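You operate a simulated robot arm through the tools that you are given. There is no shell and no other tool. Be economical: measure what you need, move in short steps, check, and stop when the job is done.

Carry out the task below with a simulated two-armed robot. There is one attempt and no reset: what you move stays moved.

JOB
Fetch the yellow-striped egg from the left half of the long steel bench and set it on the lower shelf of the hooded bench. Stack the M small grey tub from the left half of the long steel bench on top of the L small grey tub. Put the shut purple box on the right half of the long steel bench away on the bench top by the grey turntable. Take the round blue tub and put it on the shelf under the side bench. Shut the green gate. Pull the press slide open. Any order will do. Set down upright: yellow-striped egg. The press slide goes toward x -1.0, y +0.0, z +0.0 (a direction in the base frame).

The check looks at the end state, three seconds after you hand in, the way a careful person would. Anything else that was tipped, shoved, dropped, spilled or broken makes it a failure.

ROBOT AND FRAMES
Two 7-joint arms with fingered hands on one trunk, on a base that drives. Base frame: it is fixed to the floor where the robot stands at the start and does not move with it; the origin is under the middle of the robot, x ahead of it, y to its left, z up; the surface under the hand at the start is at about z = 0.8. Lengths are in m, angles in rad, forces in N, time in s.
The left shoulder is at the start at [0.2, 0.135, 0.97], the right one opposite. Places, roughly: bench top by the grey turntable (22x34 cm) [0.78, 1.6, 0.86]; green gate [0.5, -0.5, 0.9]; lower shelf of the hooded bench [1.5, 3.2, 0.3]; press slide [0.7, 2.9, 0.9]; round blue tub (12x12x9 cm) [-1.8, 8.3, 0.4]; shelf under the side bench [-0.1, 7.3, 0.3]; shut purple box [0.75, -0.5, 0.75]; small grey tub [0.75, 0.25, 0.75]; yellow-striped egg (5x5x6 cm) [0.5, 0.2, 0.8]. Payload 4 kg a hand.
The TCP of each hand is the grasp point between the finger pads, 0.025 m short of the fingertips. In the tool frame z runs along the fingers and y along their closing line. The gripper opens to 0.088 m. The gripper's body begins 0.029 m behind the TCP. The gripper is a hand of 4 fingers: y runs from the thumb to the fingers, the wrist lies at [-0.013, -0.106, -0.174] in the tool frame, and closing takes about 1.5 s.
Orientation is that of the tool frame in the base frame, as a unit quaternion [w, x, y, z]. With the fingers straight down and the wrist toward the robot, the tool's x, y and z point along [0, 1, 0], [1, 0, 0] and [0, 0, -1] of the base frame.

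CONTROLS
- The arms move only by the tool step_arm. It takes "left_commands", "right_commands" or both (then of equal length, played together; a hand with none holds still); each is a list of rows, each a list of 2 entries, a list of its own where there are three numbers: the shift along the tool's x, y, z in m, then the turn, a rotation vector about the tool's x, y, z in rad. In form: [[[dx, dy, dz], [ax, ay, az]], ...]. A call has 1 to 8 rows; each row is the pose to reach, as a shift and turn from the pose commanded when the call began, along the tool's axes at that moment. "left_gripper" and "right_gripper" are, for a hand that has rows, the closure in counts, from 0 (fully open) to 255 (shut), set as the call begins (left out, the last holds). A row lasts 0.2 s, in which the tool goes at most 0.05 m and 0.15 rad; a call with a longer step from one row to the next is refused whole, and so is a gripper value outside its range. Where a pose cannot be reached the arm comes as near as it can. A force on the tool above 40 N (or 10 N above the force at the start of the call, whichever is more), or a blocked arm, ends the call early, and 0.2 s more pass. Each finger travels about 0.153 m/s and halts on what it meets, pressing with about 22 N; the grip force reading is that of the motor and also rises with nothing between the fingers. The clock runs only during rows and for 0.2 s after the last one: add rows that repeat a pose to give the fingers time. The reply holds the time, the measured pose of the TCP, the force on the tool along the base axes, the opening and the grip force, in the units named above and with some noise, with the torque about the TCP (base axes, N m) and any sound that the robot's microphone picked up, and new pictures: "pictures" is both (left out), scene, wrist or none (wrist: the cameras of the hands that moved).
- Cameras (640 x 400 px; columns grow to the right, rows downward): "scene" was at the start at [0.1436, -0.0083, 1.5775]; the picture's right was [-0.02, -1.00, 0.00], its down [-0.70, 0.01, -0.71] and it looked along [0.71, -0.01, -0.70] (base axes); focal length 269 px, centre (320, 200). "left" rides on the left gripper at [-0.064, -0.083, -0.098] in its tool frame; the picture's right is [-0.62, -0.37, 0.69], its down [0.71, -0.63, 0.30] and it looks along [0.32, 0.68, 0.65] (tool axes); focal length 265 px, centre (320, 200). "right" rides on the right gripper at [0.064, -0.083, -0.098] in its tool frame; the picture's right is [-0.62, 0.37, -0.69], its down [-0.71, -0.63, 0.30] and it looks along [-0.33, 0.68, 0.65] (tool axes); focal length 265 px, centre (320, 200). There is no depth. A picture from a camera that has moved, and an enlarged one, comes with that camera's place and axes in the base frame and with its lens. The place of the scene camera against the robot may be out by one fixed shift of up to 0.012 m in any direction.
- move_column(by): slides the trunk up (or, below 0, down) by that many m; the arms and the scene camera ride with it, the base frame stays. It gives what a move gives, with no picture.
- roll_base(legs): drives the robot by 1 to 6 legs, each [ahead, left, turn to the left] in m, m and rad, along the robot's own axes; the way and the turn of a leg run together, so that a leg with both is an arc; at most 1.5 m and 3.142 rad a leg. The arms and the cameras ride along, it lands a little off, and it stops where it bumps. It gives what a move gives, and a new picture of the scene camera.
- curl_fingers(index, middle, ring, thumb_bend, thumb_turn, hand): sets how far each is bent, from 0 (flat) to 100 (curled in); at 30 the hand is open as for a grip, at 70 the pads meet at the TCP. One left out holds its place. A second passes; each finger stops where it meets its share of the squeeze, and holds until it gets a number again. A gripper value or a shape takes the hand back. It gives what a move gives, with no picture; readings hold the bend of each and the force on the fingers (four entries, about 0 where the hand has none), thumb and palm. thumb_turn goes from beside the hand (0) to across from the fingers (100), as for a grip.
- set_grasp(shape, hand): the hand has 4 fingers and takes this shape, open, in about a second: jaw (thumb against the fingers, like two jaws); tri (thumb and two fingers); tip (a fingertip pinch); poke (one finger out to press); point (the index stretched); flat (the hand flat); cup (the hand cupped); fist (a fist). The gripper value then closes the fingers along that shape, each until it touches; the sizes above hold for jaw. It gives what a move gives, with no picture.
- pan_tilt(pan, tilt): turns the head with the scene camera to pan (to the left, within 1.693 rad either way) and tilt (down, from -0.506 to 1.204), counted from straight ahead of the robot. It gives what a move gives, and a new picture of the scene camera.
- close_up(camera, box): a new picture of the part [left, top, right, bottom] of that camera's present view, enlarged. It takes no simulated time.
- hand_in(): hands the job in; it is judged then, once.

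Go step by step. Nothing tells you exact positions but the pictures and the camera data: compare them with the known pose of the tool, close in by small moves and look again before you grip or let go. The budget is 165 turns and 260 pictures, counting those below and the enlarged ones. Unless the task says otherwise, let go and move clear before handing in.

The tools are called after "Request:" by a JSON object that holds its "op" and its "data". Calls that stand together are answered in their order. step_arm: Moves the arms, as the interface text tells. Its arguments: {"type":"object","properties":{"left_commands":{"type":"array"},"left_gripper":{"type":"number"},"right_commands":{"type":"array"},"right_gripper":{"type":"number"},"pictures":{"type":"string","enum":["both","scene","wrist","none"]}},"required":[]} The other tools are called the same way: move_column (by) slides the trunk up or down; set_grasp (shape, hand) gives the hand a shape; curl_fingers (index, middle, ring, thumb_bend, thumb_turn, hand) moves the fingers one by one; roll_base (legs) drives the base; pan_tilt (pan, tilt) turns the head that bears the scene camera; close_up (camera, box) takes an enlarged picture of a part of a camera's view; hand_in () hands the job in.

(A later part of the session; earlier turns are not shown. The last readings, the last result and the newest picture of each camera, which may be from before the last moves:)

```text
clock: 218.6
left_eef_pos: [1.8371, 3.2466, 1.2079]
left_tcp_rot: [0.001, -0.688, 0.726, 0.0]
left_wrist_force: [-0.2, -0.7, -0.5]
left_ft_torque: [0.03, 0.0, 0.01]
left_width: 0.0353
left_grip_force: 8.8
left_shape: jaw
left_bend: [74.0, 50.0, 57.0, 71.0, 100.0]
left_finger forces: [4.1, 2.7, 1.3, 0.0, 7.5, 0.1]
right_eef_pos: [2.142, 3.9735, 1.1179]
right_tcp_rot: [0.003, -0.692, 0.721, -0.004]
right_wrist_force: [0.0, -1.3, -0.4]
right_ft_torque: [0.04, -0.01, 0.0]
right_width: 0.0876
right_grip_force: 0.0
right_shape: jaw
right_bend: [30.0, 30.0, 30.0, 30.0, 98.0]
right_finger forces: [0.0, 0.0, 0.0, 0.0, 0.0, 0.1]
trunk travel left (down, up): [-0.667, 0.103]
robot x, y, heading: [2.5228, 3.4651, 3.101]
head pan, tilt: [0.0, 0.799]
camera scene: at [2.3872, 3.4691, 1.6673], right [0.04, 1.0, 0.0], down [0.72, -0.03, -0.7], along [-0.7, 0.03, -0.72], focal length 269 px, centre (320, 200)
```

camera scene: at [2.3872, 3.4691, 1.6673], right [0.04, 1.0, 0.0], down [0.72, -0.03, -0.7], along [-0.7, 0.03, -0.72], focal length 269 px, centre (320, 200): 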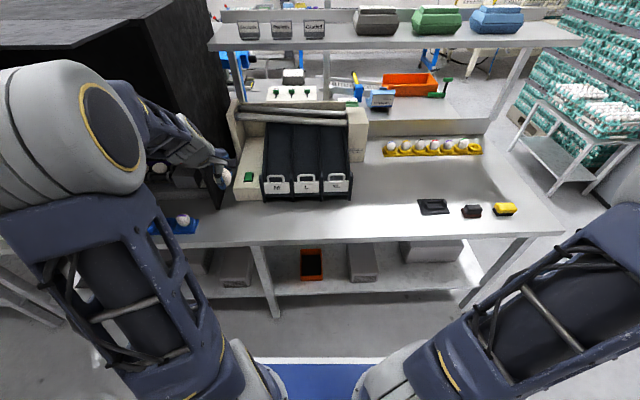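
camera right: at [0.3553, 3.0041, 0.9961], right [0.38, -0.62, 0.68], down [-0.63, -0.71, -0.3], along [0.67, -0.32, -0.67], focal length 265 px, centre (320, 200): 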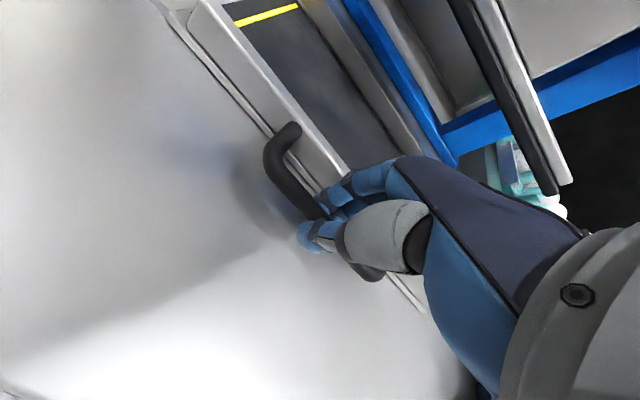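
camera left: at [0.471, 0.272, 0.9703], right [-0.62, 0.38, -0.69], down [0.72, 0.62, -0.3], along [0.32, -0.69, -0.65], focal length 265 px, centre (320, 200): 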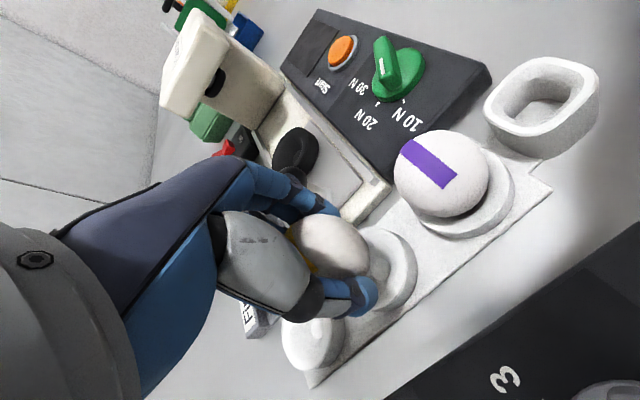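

I back off 0.1 m, shift right, and lower the trunk.

Request:
{"op": "roll_base", "data": {"legs": [[-0.1, -0.09, 0.04]]}}

Request:
{"op": "move_column", "data": {"by": -0.6}}

Request:
{"op": "step_arm", "data": {"left_commands": [[[0, 0, 0.04], [0, 0, 0]], [[0, 0, 0.08], [0, 0, 0]], [[0, 0, 0.12], [0, 0, 0]], [[0, 0, 0.15], [0, 0, 0]]], "pictures": "wrist"}}

Request:
{"op": "pan_tilt", "data": {"pan": 0.1, "tilt": 0.5}}

```text
clock: 219.9
left_eef_pos: [1.947, 3.3077, 1.208]
left_tcp_rot: [0.001, -0.702, 0.712, -0.001]
left_wrist_force: [1.1, -0.2, 0.3]
left_ft_torque: [0.0, -0.01, 0.03]
left_width: 0.0354
left_grip_force: 9.0
left_shape: jaw
left_bend: [74.0, 50.0, 57.0, 71.0, 100.0]
left_finger forces: [4.2, 2.7, 1.3, 0.0, 7.5, 0.0]
right_eef_pos: [2.2219, 4.0458, 1.118]
right_tcp_rot: [0.002, -0.706, 0.708, -0.004]
right_wrist_force: [0.2, 1.2, 0.0]
right_ft_torque: [0.02, 0.03, 0.01]
right_width: 0.0879
right_grip_force: 0.1
right_shape: jaw
right_bend: [30.0, 30.0, 30.0, 30.0, 98.0]
right_finger forces: [0.1, 0.0, 0.1, 0.0, 0.0, 0.0]
trunk travel left (down, up): [-0.667, 0.103]
robot x, y, heading: [2.6295, 3.5627, -3.139]
head pan, tilt: [0.0, 0.799]
camera scene: at [2.4869, 3.5523, 1.6673], right [0.0, 1.0, 0.0], down [0.72, 0.0, -0.7], along [-0.7, 0.0, -0.72], focal length 269 px, centre (320, 200)
```

scene: 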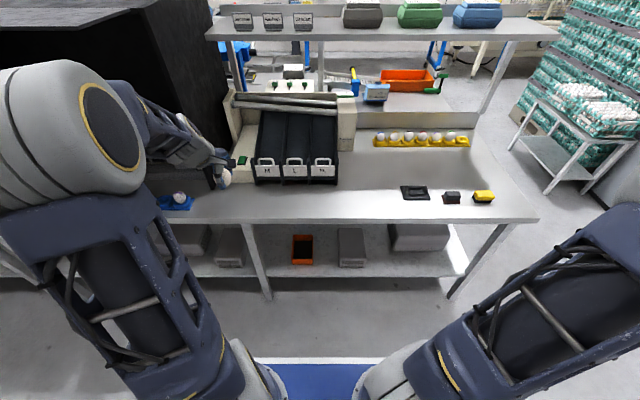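

```text
refused: -0.6 is not a number from -0.4 to 0.4
```

```text
clock: 220.9
left_eef_pos: [1.9442, 3.3086, 1.0596]
left_tcp_rot: [0.0, -0.701, 0.713, 0.0]
left_wrist_force: [-0.2, 0.6, -0.2]
left_ft_torque: [0.02, 0.03, -0.02]
left_width: 0.0349
left_grip_force: 8.7
left_shape: jaw
left_bend: [74.0, 50.0, 57.0, 71.0, 100.0]
left_finger forces: [4.1, 2.7, 1.3, 0.0, 7.6, 0.1]
right_eef_pos: [2.2223, 4.0464, 1.1181]
right_tcp_rot: [0.001, -0.707, 0.707, -0.005]
right_wrist_force: [0.3, -0.1, 0.2]
right_ft_torque: [-0.02, 0.02, 0.01]
right_width: 0.0879
right_grip_force: 0.1
right_shape: jaw
right_bend: [30.0, 30.0, 30.0, 30.0, 98.0]
right_finger forces: [0.0, 0.0, 0.0, 0.0, 0.0, 0.0]
trunk travel left (down, up): [-0.667, 0.103]
robot x, y, heading: [2.6248, 3.5611, -3.14]
head pan, tilt: [0.0, 0.799]
camera left: at [2.0285, 3.37, 1.1563], right [0.38, 0.61, -0.69], down [0.62, -0.72, -0.3], along [-0.69, -0.31, -0.65], focal length 265 px, centre (320, 200)
```

left: 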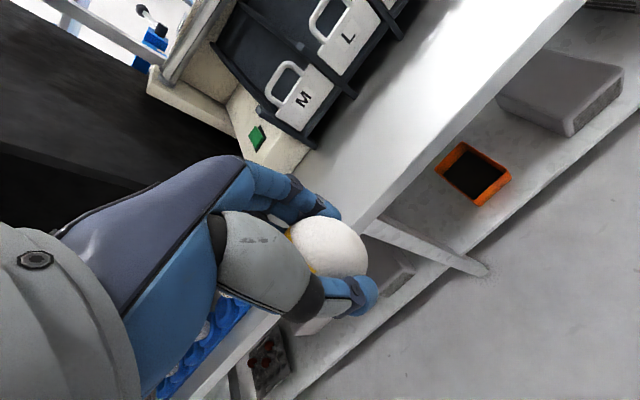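

```text
clock: 221.7
left_eef_pos: [1.944, 3.3076, 1.0597]
left_tcp_rot: [0.001, -0.702, 0.712, -0.001]
left_wrist_force: [1.0, -0.4, -0.8]
left_ft_torque: [-0.03, -0.02, 0.0]
left_width: 0.035
left_grip_force: 9.3
left_shape: jaw
left_bend: [74.0, 50.0, 57.0, 71.0, 100.0]
left_finger forces: [4.0, 2.7, 1.3, 0.0, 7.5, 0.0]
right_eef_pos: [2.2223, 4.046, 1.118]
right_tcp_rot: [0.002, -0.706, 0.708, -0.004]
right_wrist_force: [-0.5, 0.2, 0.2]
right_ft_torque: [-0.02, 0.02, -0.06]
right_width: 0.0877
right_grip_force: 0.1
right_shape: jaw
right_bend: [30.0, 30.0, 30.0, 30.0, 98.0]
right_finger forces: [0.0, 0.0, 0.1, 0.0, 0.0, 0.0]
trunk travel left (down, up): [-0.667, 0.103]
robot x, y, heading: [2.6276, 3.5574, -3.145]
head pan, tilt: [0.099, 0.499]
camera scene: at [2.4772, 3.5434, 1.6932], right [-0.1, 0.99, 0.0], down [0.48, 0.05, -0.88], along [-0.87, -0.09, -0.48], focal length 269 px, centre (320, 200)
```

scene: 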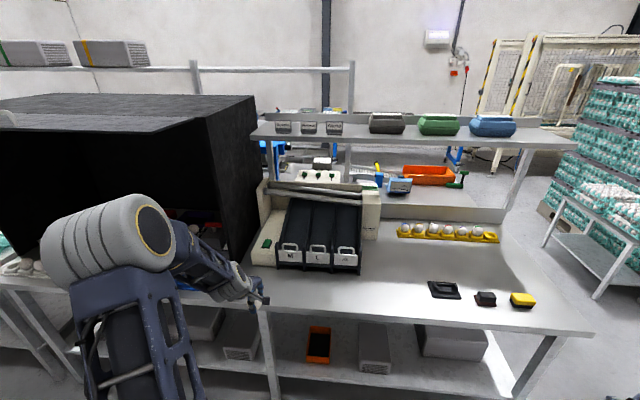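

Column moves are limited to 0.4 per call; I lower in two steps.

Request:
{"op": "move_column", "data": {"by": -0.4}}

Request:
{"op": "move_column", "data": {"by": -0.2}}

Request:
{"op": "close_up", "data": {"camera": "left", "box": [0, 0, 640, 400]}}

Request:
{"op": "close_up", "data": {"camera": "scene", "box": [0, 0, 640, 400]}}

```text
clock: 225.6
left_eef_pos: [1.9431, 3.3084, 0.6597]
left_tcp_rot: [0.001, -0.702, 0.712, 0.0]
left_wrist_force: [0.6, 0.1, -0.4]
left_ft_torque: [0.0, 0.0, -0.01]
left_width: 0.0351
left_grip_force: 8.9
left_shape: jaw
left_bend: [74.0, 50.0, 57.0, 71.0, 100.0]
left_finger forces: [4.0, 2.8, 1.3, 0.0, 7.5, 0.0]
right_eef_pos: [2.2235, 4.0455, 0.7187]
right_tcp_rot: [0.002, -0.706, 0.708, -0.005]
right_wrist_force: [-1.0, 0.7, 0.0]
right_ft_torque: [-0.01, -0.01, -0.01]
right_width: 0.0879
right_grip_force: 0.2
right_shape: jaw
right_bend: [30.0, 30.0, 30.0, 30.0, 98.0]
right_finger forces: [0.1, 0.1, 0.0, 0.1, 0.1, 0.1]
trunk travel left (down, up): [-0.267, 0.503]
robot x, y, heading: [2.6275, 3.5597, -3.141]
head pan, tilt: [0.099, 0.499]
```

```text
clock: 227.7
left_eef_pos: [1.9434, 3.3082, 0.4589]
left_tcp_rot: [0.001, -0.702, 0.713, -0.001]
left_wrist_force: [0.6, -0.3, -0.1]
left_ft_torque: [-0.01, -0.01, -0.01]
left_width: 0.0351
left_grip_force: 8.4
left_shape: jaw
left_bend: [74.0, 50.0, 57.0, 71.0, 100.0]
left_finger forces: [4.0, 2.6, 1.4, 0.0, 7.6, 0.0]
right_eef_pos: [2.2221, 4.0461, 0.5187]
right_tcp_rot: [0.002, -0.706, 0.708, -0.005]
right_wrist_force: [-0.1, 0.7, -0.1]
right_ft_torque: [0.02, 0.0, 0.01]
right_width: 0.0878
right_grip_force: 0.1
right_shape: jaw
right_bend: [30.0, 30.0, 30.0, 30.0, 98.0]
right_finger forces: [0.0, 0.0, 0.1, 0.0, 0.0, 0.0]
trunk travel left (down, up): [-0.067, 0.703]
robot x, y, heading: [2.6242, 3.5585, -3.146]
head pan, tilt: [0.099, 0.499]
```

```text
1.00 times, centred on (320, 200) of left (not enlarged: the box is as wide or as high as the picture)
camera zoom: at [2.0284, 3.37, 0.5567], right [0.38, 0.61, -0.69], down [0.62, -0.72, -0.3], along [-0.69, -0.31, -0.65], focal length 265 px, centre (320, 200)
```

zoom: 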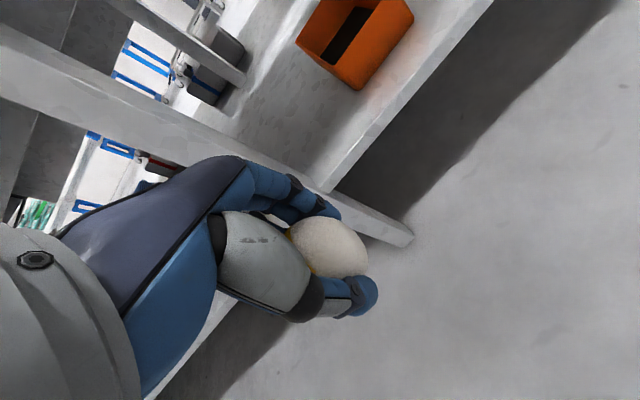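

```text
1.00 times, centred on (320, 200) of scene (not enlarged: the box is as wide or as high as the picture)
camera zoom: at [2.4772, 3.5433, 1.0933], right [-0.1, 0.99, 0.0], down [0.48, 0.05, -0.88], along [-0.87, -0.09, -0.48], focal length 269 px, centre (320, 200)
```

zoom: 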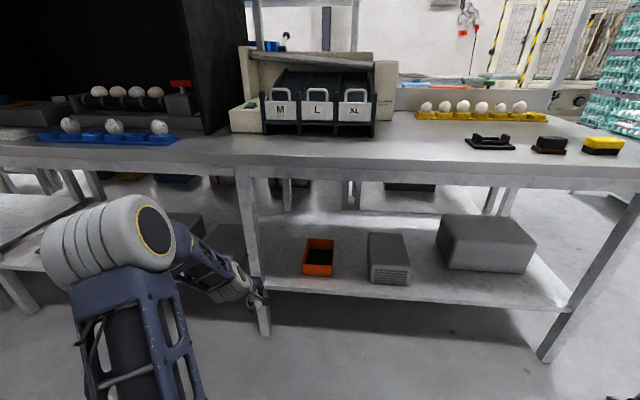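

The leg is at y≈3.24 and the tray at y 3.40–3.52, grey box from 3.66. I'll use the gap at (1.685,3.585), which keeps the forearm clear. I drive right, then forward.

Request:
{"op": "roll_base", "data": {"legs": [[0, -0.277, 0], [0.2, 0, 0]]}}

Request:
{"op": "close_up", "data": {"camera": "left", "box": [0, 0, 640, 400]}}

```text
clock: 230.9
left_eef_pos: [1.7412, 3.5747, 0.4595]
left_tcp_rot: [0.001, -0.705, 0.709, -0.001]
left_wrist_force: [-0.2, -0.5, 0.2]
left_ft_torque: [0.0, -0.01, 0.0]
left_width: 0.0348
left_grip_force: 9.0
left_shape: jaw
left_bend: [74.0, 50.0, 57.0, 71.0, 100.0]
left_finger forces: [4.0, 2.7, 1.3, 0.0, 7.5, 0.0]
right_eef_pos: [2.0128, 4.3152, 0.5179]
right_tcp_rot: [-0.001, 0.71, -0.704, 0.004]
right_wrist_force: [0.6, -0.8, -0.1]
right_ft_torque: [-0.04, 0.02, 0.0]
right_width: 0.0878
right_grip_force: 0.1
right_shape: jaw
right_bend: [30.0, 30.0, 30.0, 30.0, 98.0]
right_finger forces: [0.0, 0.0, 0.0, 0.0, 0.0, 0.0]
trunk travel left (down, up): [-0.067, 0.703]
robot x, y, heading: [2.4226, 3.8329, -3.13]
head pan, tilt: [0.099, 0.499]
camera scene: at [2.2723, 3.8152, 1.0933], right [-0.11, 0.99, 0.0], down [0.48, 0.05, -0.88], along [-0.87, -0.1, -0.48], focal length 269 px, centre (320, 200)
```

scene: 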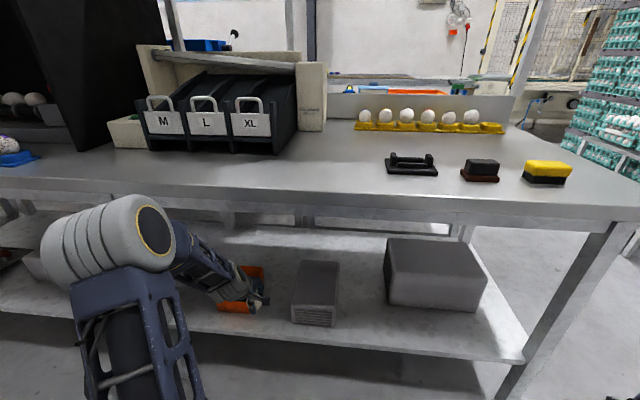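

```text
1.00 times, centred on (320, 200) of left (not enlarged: the box is as wide or as high as the picture)
camera zoom: at [1.8252, 3.6375, 0.5566], right [0.37, 0.62, -0.69], down [0.63, -0.72, -0.3], along [-0.68, -0.32, -0.65], focal length 265 px, centre (320, 200)
```

zoom: 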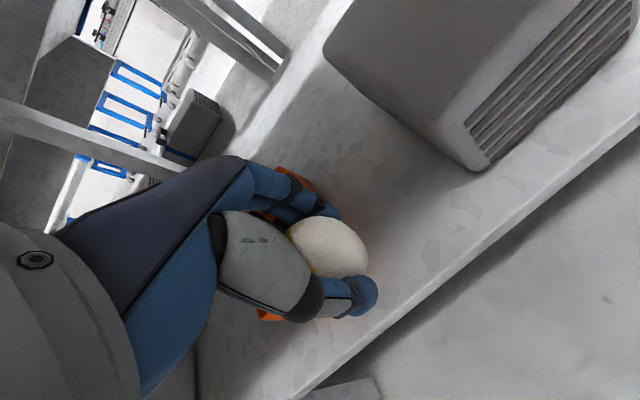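

I move forward 5.5 cm and 1.5 cm right with the arm and lower part of the way.

Request:
{"op": "step_arm", "data": {"left_commands": [[[-0.008, 0.03, 0], [0, 0, 0]], [[-0.015, 0.055, 0.01], [0, 0, 0]], [[-0.015, 0.055, 0.04], [0, 0, 0]], [[-0.015, 0.055, 0.07], [0, 0, 0]], [[-0.015, 0.055, 0.08], [0, 0, 0]]], "pictures": "both"}}

Request:
{"op": "close_up", "data": {"camera": "scene", "box": [180, 230, 360, 350]}}

```text
clock: 232.1
left_eef_pos: [1.6862, 3.5891, 0.3761]
left_tcp_rot: [0.0, -0.705, 0.709, -0.001]
left_wrist_force: [-1.0, -0.8, -0.8]
left_ft_torque: [-0.02, -0.02, 0.02]
left_width: 0.035
left_grip_force: 8.6
left_shape: jaw
left_bend: [74.0, 50.0, 57.0, 71.0, 100.0]
left_finger forces: [4.0, 2.7, 1.4, 0.0, 7.4, 0.0]
right_eef_pos: [2.0129, 4.3157, 0.5173]
right_tcp_rot: [-0.002, 0.71, -0.704, 0.004]
right_wrist_force: [-0.4, -0.7, 0.4]
right_ft_torque: [0.02, -0.02, -0.04]
right_width: 0.088
right_grip_force: 0.1
right_shape: jaw
right_bend: [30.0, 30.0, 30.0, 30.0, 98.0]
right_finger forces: [0.0, 0.0, 0.1, 0.0, 0.0, 0.0]
trunk travel left (down, up): [-0.067, 0.703]
robot x, y, heading: [2.424, 3.833, -3.129]
head pan, tilt: [0.099, 0.499]
camera scene: at [2.2723, 3.8152, 1.0933], right [-0.11, 0.99, 0.0], down [0.48, 0.05, -0.88], along [-0.87, -0.1, -0.48], focal length 269 px, centre (320, 200)
camera left: at [1.7694, 3.6519, 0.4744], right [0.37, 0.62, -0.69], down [0.63, -0.72, -0.3], along [-0.68, -0.32, -0.65], focal length 265 px, centre (320, 200)
```

scene: 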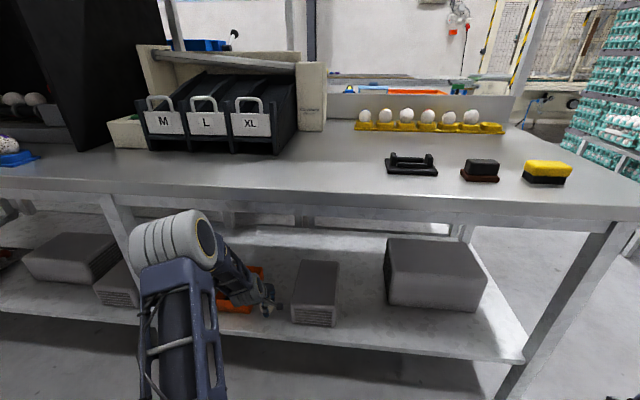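
left: 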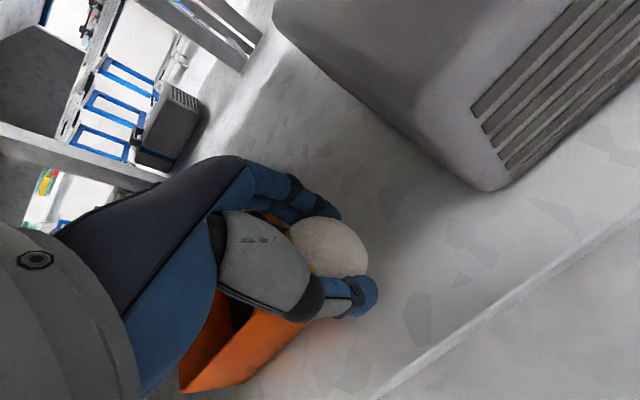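

```text
3.33 times, centred on (270, 290) of scene
camera zoom: at [2.2723, 3.8152, 1.0933], right [-0.11, 0.99, 0.0], down [0.48, 0.05, -0.88], along [-0.87, -0.1, -0.48], focal length 898 px, centre (487, -100)
```

zoom: 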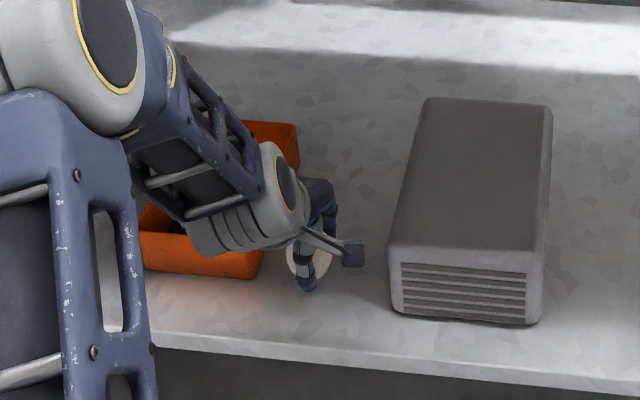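

Clear on both sides. I lower in small rows until the egg touches.

Request:
{"op": "step_arm", "data": {"left_commands": [[[-0.008, 0, 0.01], [0, 0, 0]], [[-0.008, 0, 0.018], [0, 0, 0]], [[-0.008, 0, 0.024], [0, 0, 0]], [[-0.008, 0, 0.028], [0, 0, 0]]], "pictures": "wrist"}}

Request:
{"op": "close_up", "data": {"camera": "scene", "box": [230, 260, 320, 320]}}

```text
clock: 233.1
left_eef_pos: [1.685, 3.5979, 0.3516]
left_tcp_rot: [0.0, -0.705, 0.709, -0.001]
left_wrist_force: [-0.6, -1.3, -0.5]
left_ft_torque: [0.0, -0.02, 0.04]
left_width: 0.035
left_grip_force: 8.8
left_shape: jaw
left_bend: [74.0, 50.0, 57.0, 71.0, 100.0]
left_finger forces: [4.0, 2.7, 1.4, 0.0, 7.5, 0.0]
right_eef_pos: [2.013, 4.3155, 0.5174]
right_tcp_rot: [-0.002, 0.71, -0.704, 0.004]
right_wrist_force: [-0.7, -0.3, -0.2]
right_ft_torque: [0.01, -0.05, 0.02]
right_width: 0.0877
right_grip_force: 0.0
right_shape: jaw
right_bend: [30.0, 30.0, 30.0, 30.0, 98.0]
right_finger forces: [0.0, 0.1, 0.0, 0.0, 0.1, 0.0]
trunk travel left (down, up): [-0.067, 0.703]
robot x, y, heading: [2.421, 3.8325, -3.133]
head pan, tilt: [0.099, 0.499]
camera left: at [1.7694, 3.6609, 0.45], right [0.37, 0.62, -0.69], down [0.63, -0.72, -0.3], along [-0.68, -0.32, -0.65], focal length 265 px, centre (320, 200)
```

left: 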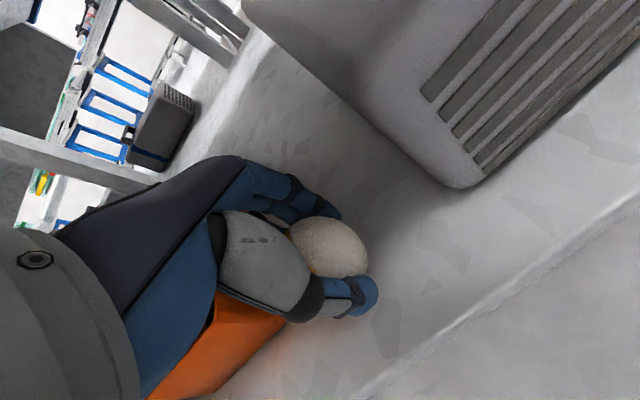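

```text
6.67 times, centred on (275, 290) of scene
camera zoom: at [2.2723, 3.8152, 1.0933], right [-0.11, 0.99, 0.0], down [0.48, 0.05, -0.88], along [-0.87, -0.1, -0.48], focal length 1796 px, centre (620, -400)
```

zoom: 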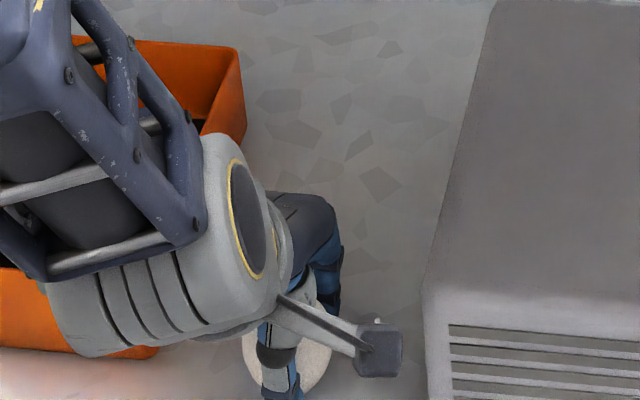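

Request:
{"op": "step_arm", "data": {"left_commands": [[[0, 0, 0.004], [0, 0, 0]], [[0, 0, 0.008], [0, 0, 0]], [[0, 0, 0.008], [0, 0, 0]]], "pictures": "none"}}

Request:
{"op": "step_arm", "data": {"left_commands": [[[0, 0, 0.003], [0, 0, 0]], [[0, 0, 0.005], [0, 0, 0]], [[0, 0, 0.005], [0, 0, 0]]], "pictures": "wrist"}}

```text
clock: 233.9
left_eef_pos: [1.6861, 3.5983, 0.3441]
left_tcp_rot: [0.001, -0.706, 0.709, -0.001]
left_wrist_force: [1.2, 0.4, 4.4]
left_ft_torque: [0.0, -0.04, 0.02]
left_width: 0.0351
left_grip_force: 8.7
left_shape: jaw
left_bend: [74.0, 51.0, 57.0, 72.0, 100.0]
left_finger forces: [3.2, 2.2, 1.5, 0.1, 7.1, 0.1]
right_eef_pos: [2.0133, 4.3158, 0.5181]
right_tcp_rot: [-0.002, 0.71, -0.704, 0.004]
right_wrist_force: [0.4, 0.3, 0.1]
right_ft_torque: [0.02, -0.02, 0.0]
right_width: 0.0877
right_grip_force: 0.0
right_shape: jaw
right_bend: [30.0, 30.0, 30.0, 30.0, 98.0]
right_finger forces: [0.1, 0.0, 0.0, 0.0, 0.0, 0.1]
trunk travel left (down, up): [-0.067, 0.703]
robot x, y, heading: [2.4199, 3.8328, -3.129]
head pan, tilt: [0.099, 0.499]
```

```text
clock: 234.7
left_eef_pos: [1.6853, 3.5989, 0.3386]
left_tcp_rot: [0.0, -0.704, 0.71, -0.001]
left_wrist_force: [-0.6, 0.7, -0.1]
left_ft_torque: [0.0, 0.01, 0.0]
left_width: 0.032
left_grip_force: 8.4
left_shape: jaw
left_bend: [74.0, 52.0, 56.0, 74.0, 100.0]
left_finger forces: [2.2, 1.7, 1.7, 0.0, 4.9, 0.0]
right_eef_pos: [2.0125, 4.3152, 0.519]
right_tcp_rot: [-0.002, 0.71, -0.704, 0.004]
right_wrist_force: [0.3, -0.1, 0.2]
right_ft_torque: [0.04, -0.01, 0.0]
right_width: 0.0877
right_grip_force: 0.1
right_shape: jaw
right_bend: [30.0, 30.0, 30.0, 30.0, 98.0]
right_finger forces: [0.0, 0.0, 0.0, 0.1, 0.1, 0.0]
trunk travel left (down, up): [-0.067, 0.703]
robot x, y, heading: [2.4196, 3.8334, -3.13]
head pan, tilt: [0.099, 0.499]
camera left: at [1.7695, 3.6613, 0.4368], right [0.37, 0.62, -0.69], down [0.63, -0.72, -0.3], along [-0.68, -0.32, -0.65], focal length 265 px, centre (320, 200)
```

left: 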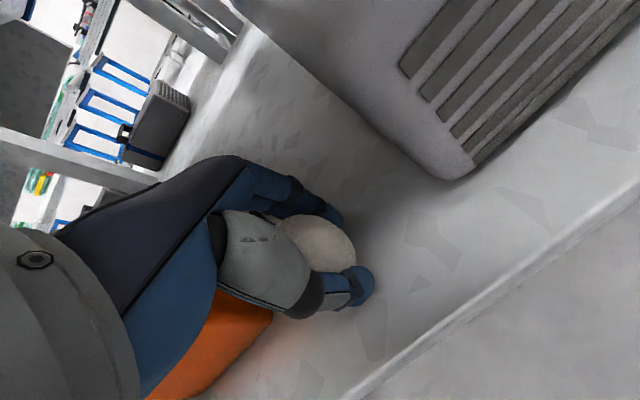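

The egg stands on the shelf. I ease the grip in small steps, watching it.

Request:
{"op": "step_arm", "data": {"left_commands": [[[0, 0, -0.001], [0, 0, 0]], [[0, 0, -0.001], [0, 0, 0]], [[0, 0, -0.001], [0, 0, 0]]], "left_gripper": 135, "pictures": "none"}}

Request:
{"op": "close_up", "data": {"camera": "left", "box": [240, 180, 420, 330]}}

Request:
{"op": "step_arm", "data": {"left_commands": [[[0, 0, 0], [0, 0, 0]], [[0, 0, 0], [0, 0, 0]], [[0, 0, 0], [0, 0, 0]], [[0, 0, 0], [0, 0, 0]]], "left_gripper": 115, "pictures": "none"}}

Request:
{"op": "close_up", "data": {"camera": "left", "box": [240, 180, 420, 330]}}

```text
clock: 235.5
left_eef_pos: [1.6866, 3.5979, 0.3404]
left_tcp_rot: [0.0, -0.705, 0.709, 0.0]
left_wrist_force: [-0.8, 0.2, 0.0]
left_ft_torque: [0.0, -0.01, -0.01]
left_width: 0.041
left_grip_force: 0.0
left_shape: jaw
left_bend: [74.0, 46.0, 42.0, 71.0, 100.0]
left_finger forces: [0.0, 0.0, 0.1, 0.0, 0.0, 0.0]
right_eef_pos: [2.0125, 4.3142, 0.5184]
right_tcp_rot: [-0.001, 0.71, -0.704, 0.004]
right_wrist_force: [-0.7, 0.7, 0.3]
right_ft_torque: [0.01, 0.01, -0.03]
right_width: 0.0878
right_grip_force: 0.3
right_shape: jaw
right_bend: [30.0, 30.0, 30.0, 30.0, 98.0]
right_finger forces: [0.1, 0.0, 0.0, 0.1, 0.1, 0.1]
trunk travel left (down, up): [-0.067, 0.703]
robot x, y, heading: [2.4186, 3.8315, -3.133]
head pan, tilt: [0.099, 0.499]
```

```text
2.67 times, centred on (330, 255) of left
camera zoom: at [1.7703, 3.6609, 0.4373], right [0.37, 0.62, -0.69], down [0.63, -0.72, -0.3], along [-0.68, -0.32, -0.65], focal length 708 px, centre (293, 53)
```

zoom: 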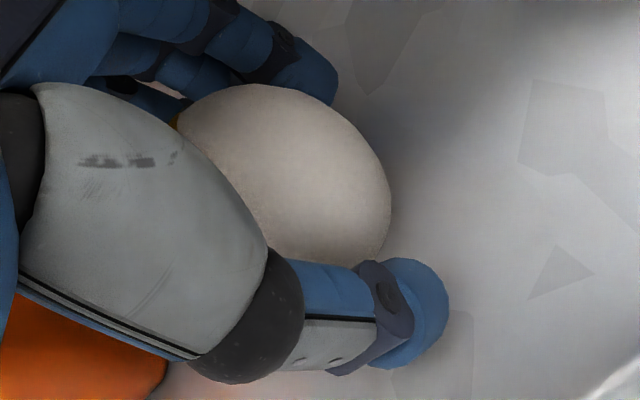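

```text
clock: 236.5
left_eef_pos: [1.6873, 3.5995, 0.3406]
left_tcp_rot: [0.001, -0.705, 0.709, 0.0]
left_wrist_force: [0.5, 0.5, -0.3]
left_ft_torque: [0.03, 0.01, -0.02]
left_width: 0.0479
left_grip_force: 0.0
left_shape: jaw
left_bend: [74.0, 43.0, 39.0, 67.0, 100.0]
left_finger forces: [0.0, 0.0, 0.1, 0.0, 0.0, 0.0]
right_eef_pos: [2.0127, 4.3151, 0.518]
right_tcp_rot: [-0.002, 0.71, -0.704, 0.004]
right_wrist_force: [-0.4, -0.5, -0.3]
right_ft_torque: [-0.05, -0.02, -0.02]
right_width: 0.088
right_grip_force: 0.1
right_shape: jaw
right_bend: [30.0, 30.0, 30.0, 30.0, 98.0]
right_finger forces: [0.0, 0.1, 0.0, 0.1, 0.0, 0.1]
trunk travel left (down, up): [-0.067, 0.703]
robot x, y, heading: [2.4216, 3.8316, -3.137]
head pan, tilt: [0.099, 0.499]
```

```text
2.67 times, centred on (330, 255) of left
camera zoom: at [1.7703, 3.6609, 0.4373], right [0.37, 0.62, -0.69], down [0.63, -0.72, -0.3], along [-0.68, -0.32, -0.65], focal length 708 px, centre (293, 53)
```

zoom: 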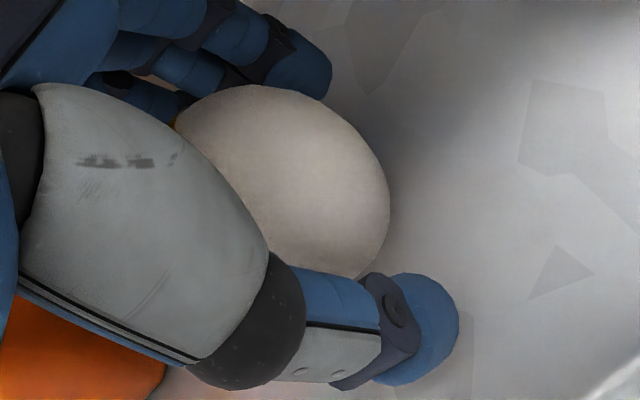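

It stands steady. I open fully and lift straight up.

Request:
{"op": "step_arm", "data": {"left_commands": [[[0, 0, 0], [0, 0, 0]], [[0, 0, 0], [0, 0, 0]], [[0, 0, 0], [0, 0, 0]], [[0, 0, -0.02], [0, 0, 0]], [[0, 0, -0.05], [0, 0, 0]], [[0, 0, -0.09], [0, 0, 0]], [[0, 0, -0.12], [0, 0, 0]]], "left_gripper": 20, "pictures": "wrist"}}

Request:
{"op": "roll_base", "data": {"legs": [[-0.25, 0, 0]]}}

Request:
{"op": "close_up", "data": {"camera": "scene", "box": [180, 190, 360, 310]}}

```text
clock: 238.1
left_eef_pos: [1.6872, 3.5973, 0.4591]
left_tcp_rot: [0.001, -0.705, 0.709, 0.0]
left_wrist_force: [0.5, 0.2, 0.2]
left_ft_torque: [0.0, -0.01, 0.01]
left_width: 0.0811
left_grip_force: 0.1
left_shape: jaw
left_bend: [31.0, 31.0, 30.0, 32.0, 98.0]
left_finger forces: [0.0, 0.0, 0.0, 0.0, 0.0, 0.0]
right_eef_pos: [2.012, 4.315, 0.5181]
right_tcp_rot: [-0.002, 0.71, -0.704, 0.004]
right_wrist_force: [0.1, 0.2, -0.3]
right_ft_torque: [0.02, 0.0, 0.01]
right_width: 0.0878
right_grip_force: 0.1
right_shape: jaw
right_bend: [30.0, 30.0, 30.0, 30.0, 98.0]
right_finger forces: [0.1, 0.0, 0.1, 0.1, 0.0, 0.0]
trunk travel left (down, up): [-0.067, 0.703]
robot x, y, heading: [2.4199, 3.8315, -3.132]
head pan, tilt: [0.099, 0.499]
camera left: at [1.7717, 3.66, 0.5569], right [0.37, 0.62, -0.69], down [0.63, -0.72, -0.3], along [-0.68, -0.32, -0.66], focal length 265 px, centre (320, 200)
```

left: 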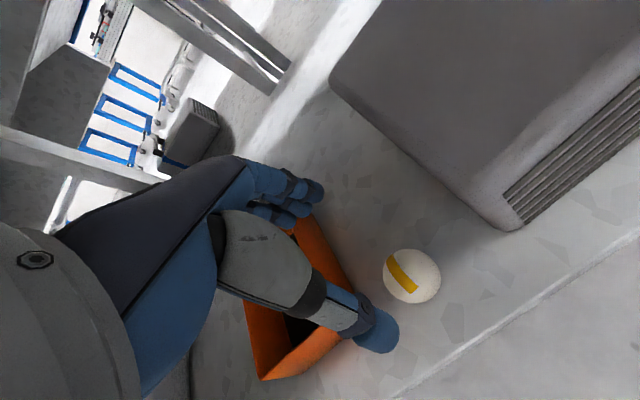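

```text
clock: 239.9
left_eef_pos: [1.9326, 3.6022, 0.459]
left_tcp_rot: [0.001, -0.704, 0.71, -0.001]
left_wrist_force: [-0.9, -0.7, 0.7]
left_ft_torque: [0.02, -0.03, -0.01]
left_width: 0.0809
left_grip_force: 0.1
left_shape: jaw
left_bend: [31.0, 31.0, 30.0, 32.0, 98.0]
left_finger forces: [0.1, 0.1, 0.0, 0.1, 0.1, 0.0]
right_eef_pos: [2.2577, 4.3186, 0.5184]
right_tcp_rot: [-0.002, 0.709, -0.705, 0.004]
right_wrist_force: [-0.7, -1.0, -0.2]
right_ft_torque: [0.0, 0.03, 0.0]
right_width: 0.0879
right_grip_force: 0.1
right_shape: jaw
right_bend: [30.0, 30.0, 30.0, 30.0, 98.0]
right_finger forces: [0.0, 0.0, 0.1, 0.0, 0.1, 0.0]
trunk travel left (down, up): [-0.067, 0.703]
robot x, y, heading: [2.6717, 3.8357, -3.132]
head pan, tilt: [0.099, 0.499]
camera scene: at [2.5178, 3.8178, 1.0933], right [-0.11, 0.99, 0.0], down [0.48, 0.05, -0.88], along [-0.87, -0.1, -0.48], focal length 269 px, centre (320, 200)
```

scene: 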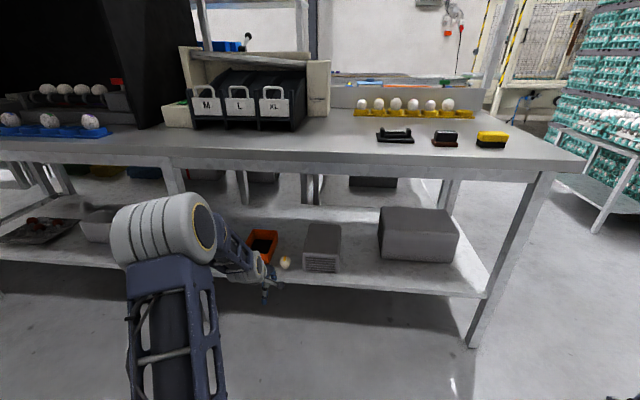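

```text
3.33 times, centred on (270, 250) of scene
camera zoom: at [2.5178, 3.8178, 1.0933], right [-0.11, 0.99, 0.0], down [0.48, 0.05, -0.88], along [-0.87, -0.1, -0.48], focal length 898 px, centre (487, 33)
```

zoom: 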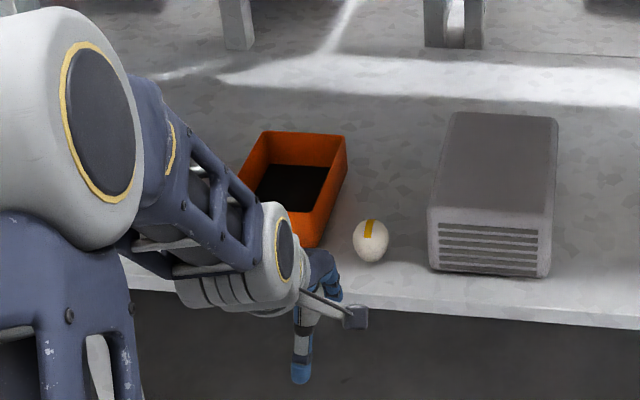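

The egg stands upright on the lower shelf. Now the blue tub: I raise the trunk, tuck the right arm in front, and drive back out around the benches.

Request:
{"op": "move_column", "data": {"by": 0.4}}

Request:
{"op": "move_column", "data": {"by": 0.25}}

Request:
{"op": "step_arm", "data": {"right_commands": [[[0.035, 0.02, 0], [0, 0, 0]], [[0.07, 0.045, 0], [0, 0, 0]], [[0.105, 0.07, 0], [0, 0, 0]], [[0.14, 0.095, 0], [0, 0, 0]], [[0.175, 0.12, 0], [0, 0, 0]], [[0.21, 0.145, 0], [0, 0, 0]], [[0.24, 0.165, 0], [0, 0, 0]]], "pictures": "none"}}

Request:
{"op": "roll_base", "data": {"legs": [[0, -1.0, 0], [1.5, 0, 0], [1.5, 0, 0]]}}

```text
clock: 243.7
left_eef_pos: [1.9342, 3.602, 0.8595]
left_tcp_rot: [0.001, -0.705, 0.71, 0.0]
left_wrist_force: [0.4, 0.0, 0.1]
left_ft_torque: [0.03, 0.02, 0.01]
left_width: 0.0809
left_grip_force: 0.1
left_shape: jaw
left_bend: [31.0, 31.0, 30.0, 32.0, 98.0]
left_finger forces: [0.0, 0.0, 0.0, 0.0, 0.1, 0.0]
right_eef_pos: [2.2589, 4.3183, 0.918]
right_tcp_rot: [-0.002, 0.709, -0.705, 0.005]
right_wrist_force: [-0.2, 1.1, 0.0]
right_ft_torque: [0.01, 0.0, -0.03]
right_width: 0.0882
right_grip_force: 0.0
right_shape: jaw
right_bend: [30.0, 30.0, 30.0, 30.0, 98.0]
right_finger forces: [0.0, 0.0, 0.0, 0.1, 0.1, 0.0]
trunk travel left (down, up): [-0.467, 0.303]
robot x, y, heading: [2.6669, 3.8343, -3.134]
head pan, tilt: [0.099, 0.499]
```

```text
clock: 246.3
left_eef_pos: [1.933, 3.6001, 1.107]
left_tcp_rot: [0.001, -0.705, 0.709, 0.0]
left_wrist_force: [0.7, -0.1, 0.5]
left_ft_torque: [0.01, 0.05, 0.03]
left_width: 0.081
left_grip_force: 0.0
left_shape: jaw
left_bend: [31.0, 31.0, 30.0, 32.0, 98.0]
left_finger forces: [0.0, 0.0, 0.0, 0.0, 0.1, 0.0]
right_eef_pos: [2.2586, 4.3172, 1.1693]
right_tcp_rot: [-0.002, 0.71, -0.705, 0.004]
right_wrist_force: [-0.4, 0.0, 0.2]
right_ft_torque: [0.0, 0.02, -0.02]
right_width: 0.0877
right_grip_force: 0.0
right_shape: jaw
right_bend: [30.0, 30.0, 30.0, 30.0, 98.0]
right_finger forces: [0.0, 0.0, 0.1, 0.0, 0.1, 0.1]
trunk travel left (down, up): [-0.717, 0.053]
robot x, y, heading: [2.6694, 3.8342, -3.132]
head pan, tilt: [0.099, 0.499]
```

```text
clock: 247.9
left_eef_pos: [1.9338, 3.6016, 1.1094]
left_tcp_rot: [0.001, -0.704, 0.71, -0.001]
left_wrist_force: [0.4, 0.4, 0.0]
left_ft_torque: [0.0, -0.02, 0.01]
left_width: 0.0808
left_grip_force: 0.0
left_shape: jaw
left_bend: [31.0, 31.0, 30.0, 32.0, 98.0]
left_finger forces: [0.0, 0.0, 0.0, 0.0, 0.0, 0.1]
right_eef_pos: [2.096, 4.0784, 1.1679]
right_tcp_rot: [-0.001, 0.709, -0.705, 0.006]
right_wrist_force: [-0.3, 0.3, 0.4]
right_ft_torque: [-0.03, 0.03, 0.0]
right_width: 0.0878
right_grip_force: 0.1
right_shape: jaw
right_bend: [30.0, 30.0, 30.0, 30.0, 98.0]
right_finger forces: [0.0, 0.0, 0.0, 0.0, 0.0, 0.1]
trunk travel left (down, up): [-0.717, 0.053]
robot x, y, heading: [2.6688, 3.8359, -3.133]
head pan, tilt: [0.099, 0.499]
```

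```text
clock: 266.8
left_eef_pos: [-1.0003, 4.4895, 1.1086]
left_tcp_rot: [0.0, 0.721, -0.693, 0.001]
left_wrist_force: [0.6, -0.2, 1.1]
left_ft_torque: [0.02, 0.01, -0.01]
left_width: 0.0811
left_grip_force: 0.1
left_shape: jaw
left_bend: [31.0, 31.0, 30.0, 32.0, 98.0]
left_finger forces: [0.0, 0.0, 0.0, 0.0, 0.1, 0.0]
right_eef_pos: [-0.8599, 4.9746, 1.1697]
right_tcp_rot: [-0.002, 0.726, -0.688, 0.004]
right_wrist_force: [0.1, -0.6, 0.0]
right_ft_torque: [0.01, 0.0, 0.0]
right_width: 0.0879
right_grip_force: 0.0
right_shape: jaw
right_bend: [30.0, 30.0, 30.0, 30.0, 98.0]
right_finger forces: [0.0, 0.0, 0.0, 0.1, 0.0, 0.0]
trunk travel left (down, up): [-0.717, 0.053]
robot x, y, heading: [-0.2781, 4.7569, -3.087]
head pan, tilt: [0.099, 0.499]
camera scene: at [-0.4267, 4.7329, 1.7433], right [-0.15, 0.99, 0.0], down [0.47, 0.07, -0.88], along [-0.87, -0.13, -0.48], focal length 269 px, centre (320, 200)
```

scene: 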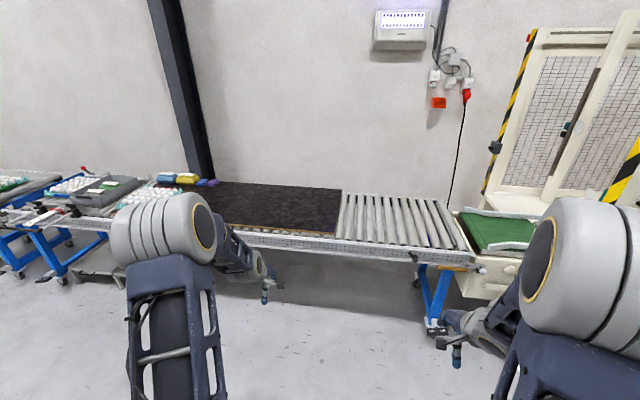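

I turn to face +y and slide over to the corridor left of the pallet.

Request:
{"op": "roll_base", "data": {"legs": [[0, 0, -1.625], [0, 0.82, 0]]}}

```text
clock: 275.1
left_eef_pos: [-1.3583, 5.4655, 1.1097]
left_tcp_rot: [0.001, -0.005, 1.0, -0.001]
left_wrist_force: [-0.2, 0.3, 0.9]
left_ft_torque: [-0.02, -0.01, 0.01]
left_width: 0.0809
left_grip_force: 0.0
left_shape: jaw
left_bend: [31.0, 31.0, 30.0, 32.0, 98.0]
left_finger forces: [0.1, 0.1, 0.1, 0.0, 0.0, 0.1]
right_eef_pos: [-0.8768, 5.3102, 1.168]
right_tcp_rot: [-0.001, -0.013, 1.0, -0.004]
right_wrist_force: [0.5, 0.5, -1.1]
right_ft_torque: [0.0, -0.01, -0.03]
right_width: 0.0878
right_grip_force: 0.0
right_shape: jaw
right_bend: [30.0, 30.0, 30.0, 30.0, 98.0]
right_finger forces: [0.1, 0.1, 0.0, 0.1, 0.1, 0.0]
trunk travel left (down, up): [-0.717, 0.053]
robot x, y, heading: [-1.108, 4.734, 1.6]
head pan, tilt: [0.099, 0.499]
camera scene: at [-1.1215, 4.8784, 1.7433], right [0.99, 0.13, 0.0], down [0.06, -0.47, -0.88], along [-0.11, 0.87, -0.48], focal length 269 px, centre (320, 200)
```

scene: 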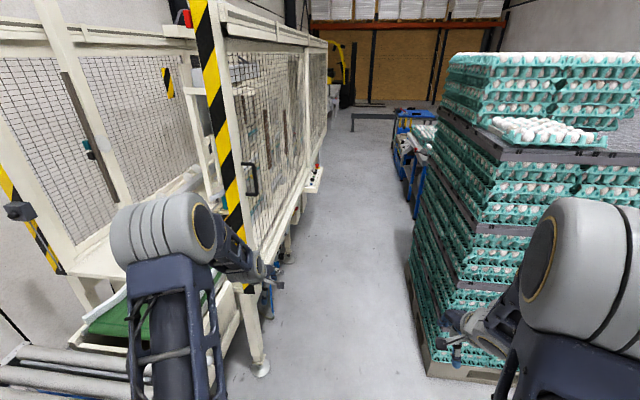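

The corridor is about 1 m wide. I stretch both arms forward to bring the elbows in, then drive on.

Request:
{"op": "step_arm", "data": {"left_commands": [[[-0.015, 0.03, 0.01], [0, 0, 0]], [[-0.03, 0.06, 0.03], [0, 0, 0]], [[-0.045, 0.09, 0.05], [0, 0, 0]], [[-0.06, 0.12, 0.07], [0, 0, 0]], [[-0.07, 0.14, 0.09], [0, 0, 0]], [[-0.08, 0.16, 0.1], [0, 0, 0]], [[-0.08, 0.17, 0.1], [0, 0, 0]], [[-0.08, 0.17, 0.1], [0, 0, 0]]], "right_commands": [[[0.01, 0.04, 0.01], [0, 0, 0]], [[0.02, 0.08, 0.03], [0, 0, 0]], [[0.03, 0.12, 0.05], [0, 0, 0]], [[0.04, 0.16, 0.07], [0, 0, 0]], [[0.05, 0.2, 0.09], [0, 0, 0]], [[0.06, 0.24, 0.11], [0, 0, 0]], [[0.07, 0.28, 0.13], [0, 0, 0]], [[0.075, 0.3, 0.15], [0, 0, 0]]], "pictures": "none"}}

Request:
{"op": "roll_base", "data": {"legs": [[0.7, 0, -0.03], [1.0, 0, 0]]}}

```text
clock: 276.9
left_eef_pos: [-1.2781, 5.6377, 1.0091]
left_tcp_rot: [0.0, -0.004, 1.0, -0.001]
left_wrist_force: [-0.5, 0.3, 0.9]
left_ft_torque: [0.01, 0.0, 0.0]
left_width: 0.0807
left_grip_force: 0.1
left_shape: jaw
left_bend: [31.0, 31.0, 30.0, 32.0, 98.0]
left_finger forces: [0.1, 0.0, 0.0, 0.1, 0.1, 0.0]
right_eef_pos: [-0.9569, 5.607, 1.0142]
right_tcp_rot: [-0.001, -0.012, 1.0, -0.005]
right_wrist_force: [0.2, -0.8, 0.0]
right_ft_torque: [-0.03, 0.02, 0.01]
right_width: 0.0876
right_grip_force: 0.0
right_shape: jaw
right_bend: [30.0, 30.0, 30.0, 30.0, 98.0]
right_finger forces: [0.0, 0.1, 0.0, 0.0, 0.0, 0.1]
trunk travel left (down, up): [-0.717, 0.053]
robot x, y, heading: [-1.1113, 4.7354, 1.595]
head pan, tilt: [0.099, 0.499]
```

```text
clock: 285.6
left_eef_pos: [-1.2917, 7.352, 1.0087]
left_tcp_rot: [-0.001, 0.003, 1.0, -0.001]
left_wrist_force: [0.2, 0.5, -0.2]
left_ft_torque: [0.0, -0.01, -0.01]
left_width: 0.081
left_grip_force: 0.0
left_shape: jaw
left_bend: [31.0, 31.0, 30.0, 32.0, 98.0]
left_finger forces: [0.0, 0.1, 0.0, 0.0, 0.0, 0.0]
right_eef_pos: [-0.9694, 7.3186, 1.014]
right_tcp_rot: [-0.001, -0.006, 1.0, -0.005]
right_wrist_force: [0.2, 0.1, 0.0]
right_ft_torque: [0.02, 0.01, 0.01]
right_width: 0.088
right_grip_force: 0.0
right_shape: jaw
right_bend: [30.0, 30.0, 30.0, 30.0, 98.0]
right_finger forces: [0.0, 0.0, 0.1, 0.0, 0.0, 0.0]
trunk travel left (down, up): [-0.717, 0.053]
robot x, y, heading: [-1.1382, 6.45, 1.586]
head pan, tilt: [0.099, 0.499]
camera scene: at [-1.1447, 6.5928, 1.7433], right [0.99, 0.11, 0.0], down [0.05, -0.48, -0.88], along [-0.1, 0.87, -0.48], focal length 269 px, centre (320, 200)
```

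scene: 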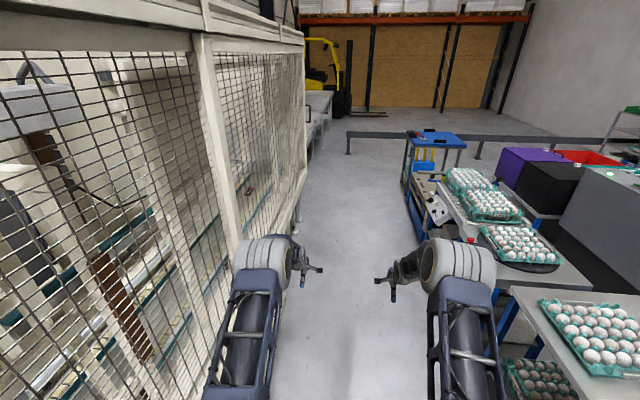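

I go on another 0.6 m and look left, where the blue tub should be.

Request:
{"op": "pan_tilt", "data": {"pan": 0.45, "tilt": 0.6}}

Request:
{"op": "roll_base", "data": {"legs": [[0.6, 0, -0.015]]}}

```text
clock: 286.4
left_eef_pos: [-1.2903, 7.3524, 1.0085]
left_tcp_rot: [0.001, 0.003, 1.0, -0.001]
left_wrist_force: [0.6, 0.6, 0.5]
left_ft_torque: [0.03, -0.01, 0.02]
left_width: 0.0812
left_grip_force: 0.0
left_shape: jaw
left_bend: [31.0, 31.0, 30.0, 32.0, 98.0]
left_finger forces: [0.0, 0.0, 0.0, 0.1, 0.1, 0.1]
right_eef_pos: [-0.9689, 7.3187, 1.0146]
right_tcp_rot: [-0.002, -0.005, 1.0, -0.004]
right_wrist_force: [-0.2, 0.2, -0.1]
right_ft_torque: [0.0, 0.03, 0.0]
right_width: 0.0878
right_grip_force: 0.0
right_shape: jaw
right_bend: [30.0, 30.0, 30.0, 30.0, 98.0]
right_finger forces: [0.0, 0.0, 0.0, 0.0, 0.0, 0.0]
trunk travel left (down, up): [-0.717, 0.053]
robot x, y, heading: [-1.1358, 6.4492, 1.584]
head pan, tilt: [0.45, 0.6]
camera scene: at [-1.1739, 6.5815, 1.7342], right [0.9, 0.45, 0.0], down [0.25, -0.51, -0.83], along [-0.37, 0.74, -0.56], focal length 269 px, centre (320, 200)
```

scene: 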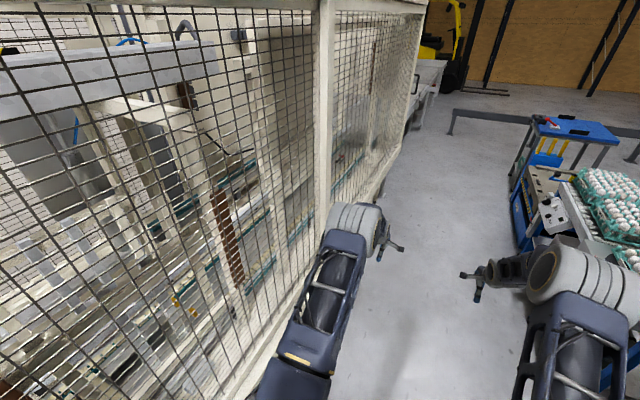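

```text
clock: 289.9
left_eef_pos: [-1.2878, 7.9729, 1.0076]
left_tcp_rot: [-0.001, 0.006, 1.0, -0.001]
left_wrist_force: [-0.9, 0.3, 0.5]
left_ft_torque: [0.03, 0.02, 0.0]
left_width: 0.0811
left_grip_force: 0.0
left_shape: jaw
left_bend: [31.0, 31.0, 30.0, 32.0, 98.0]
left_finger forces: [0.1, 0.0, 0.0, 0.0, 0.0, 0.0]
right_eef_pos: [-0.9675, 7.9361, 1.0142]
right_tcp_rot: [-0.002, -0.001, 1.0, -0.004]
right_wrist_force: [0.0, -0.9, 0.0]
right_ft_torque: [0.0, 0.0, -0.01]
right_width: 0.0881
right_grip_force: 0.1
right_shape: jaw
right_bend: [30.0, 30.0, 30.0, 30.0, 98.0]
right_finger forces: [0.0, 0.0, 0.1, 0.0, 0.0, 0.1]
trunk travel left (down, up): [-0.717, 0.053]
robot x, y, heading: [-1.1375, 7.0654, 1.577]
head pan, tilt: [0.45, 0.6]
camera scene: at [-1.1778, 7.2006, 1.7342], right [0.9, 0.44, 0.0], down [0.25, -0.51, -0.83], along [-0.36, 0.74, -0.57], focal length 269 px, centre (320, 200)
```

scene: 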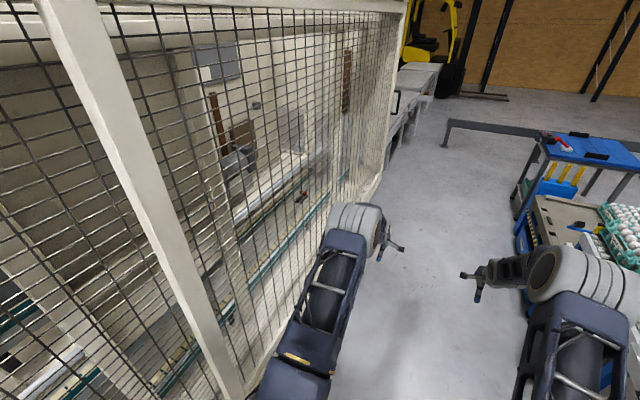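

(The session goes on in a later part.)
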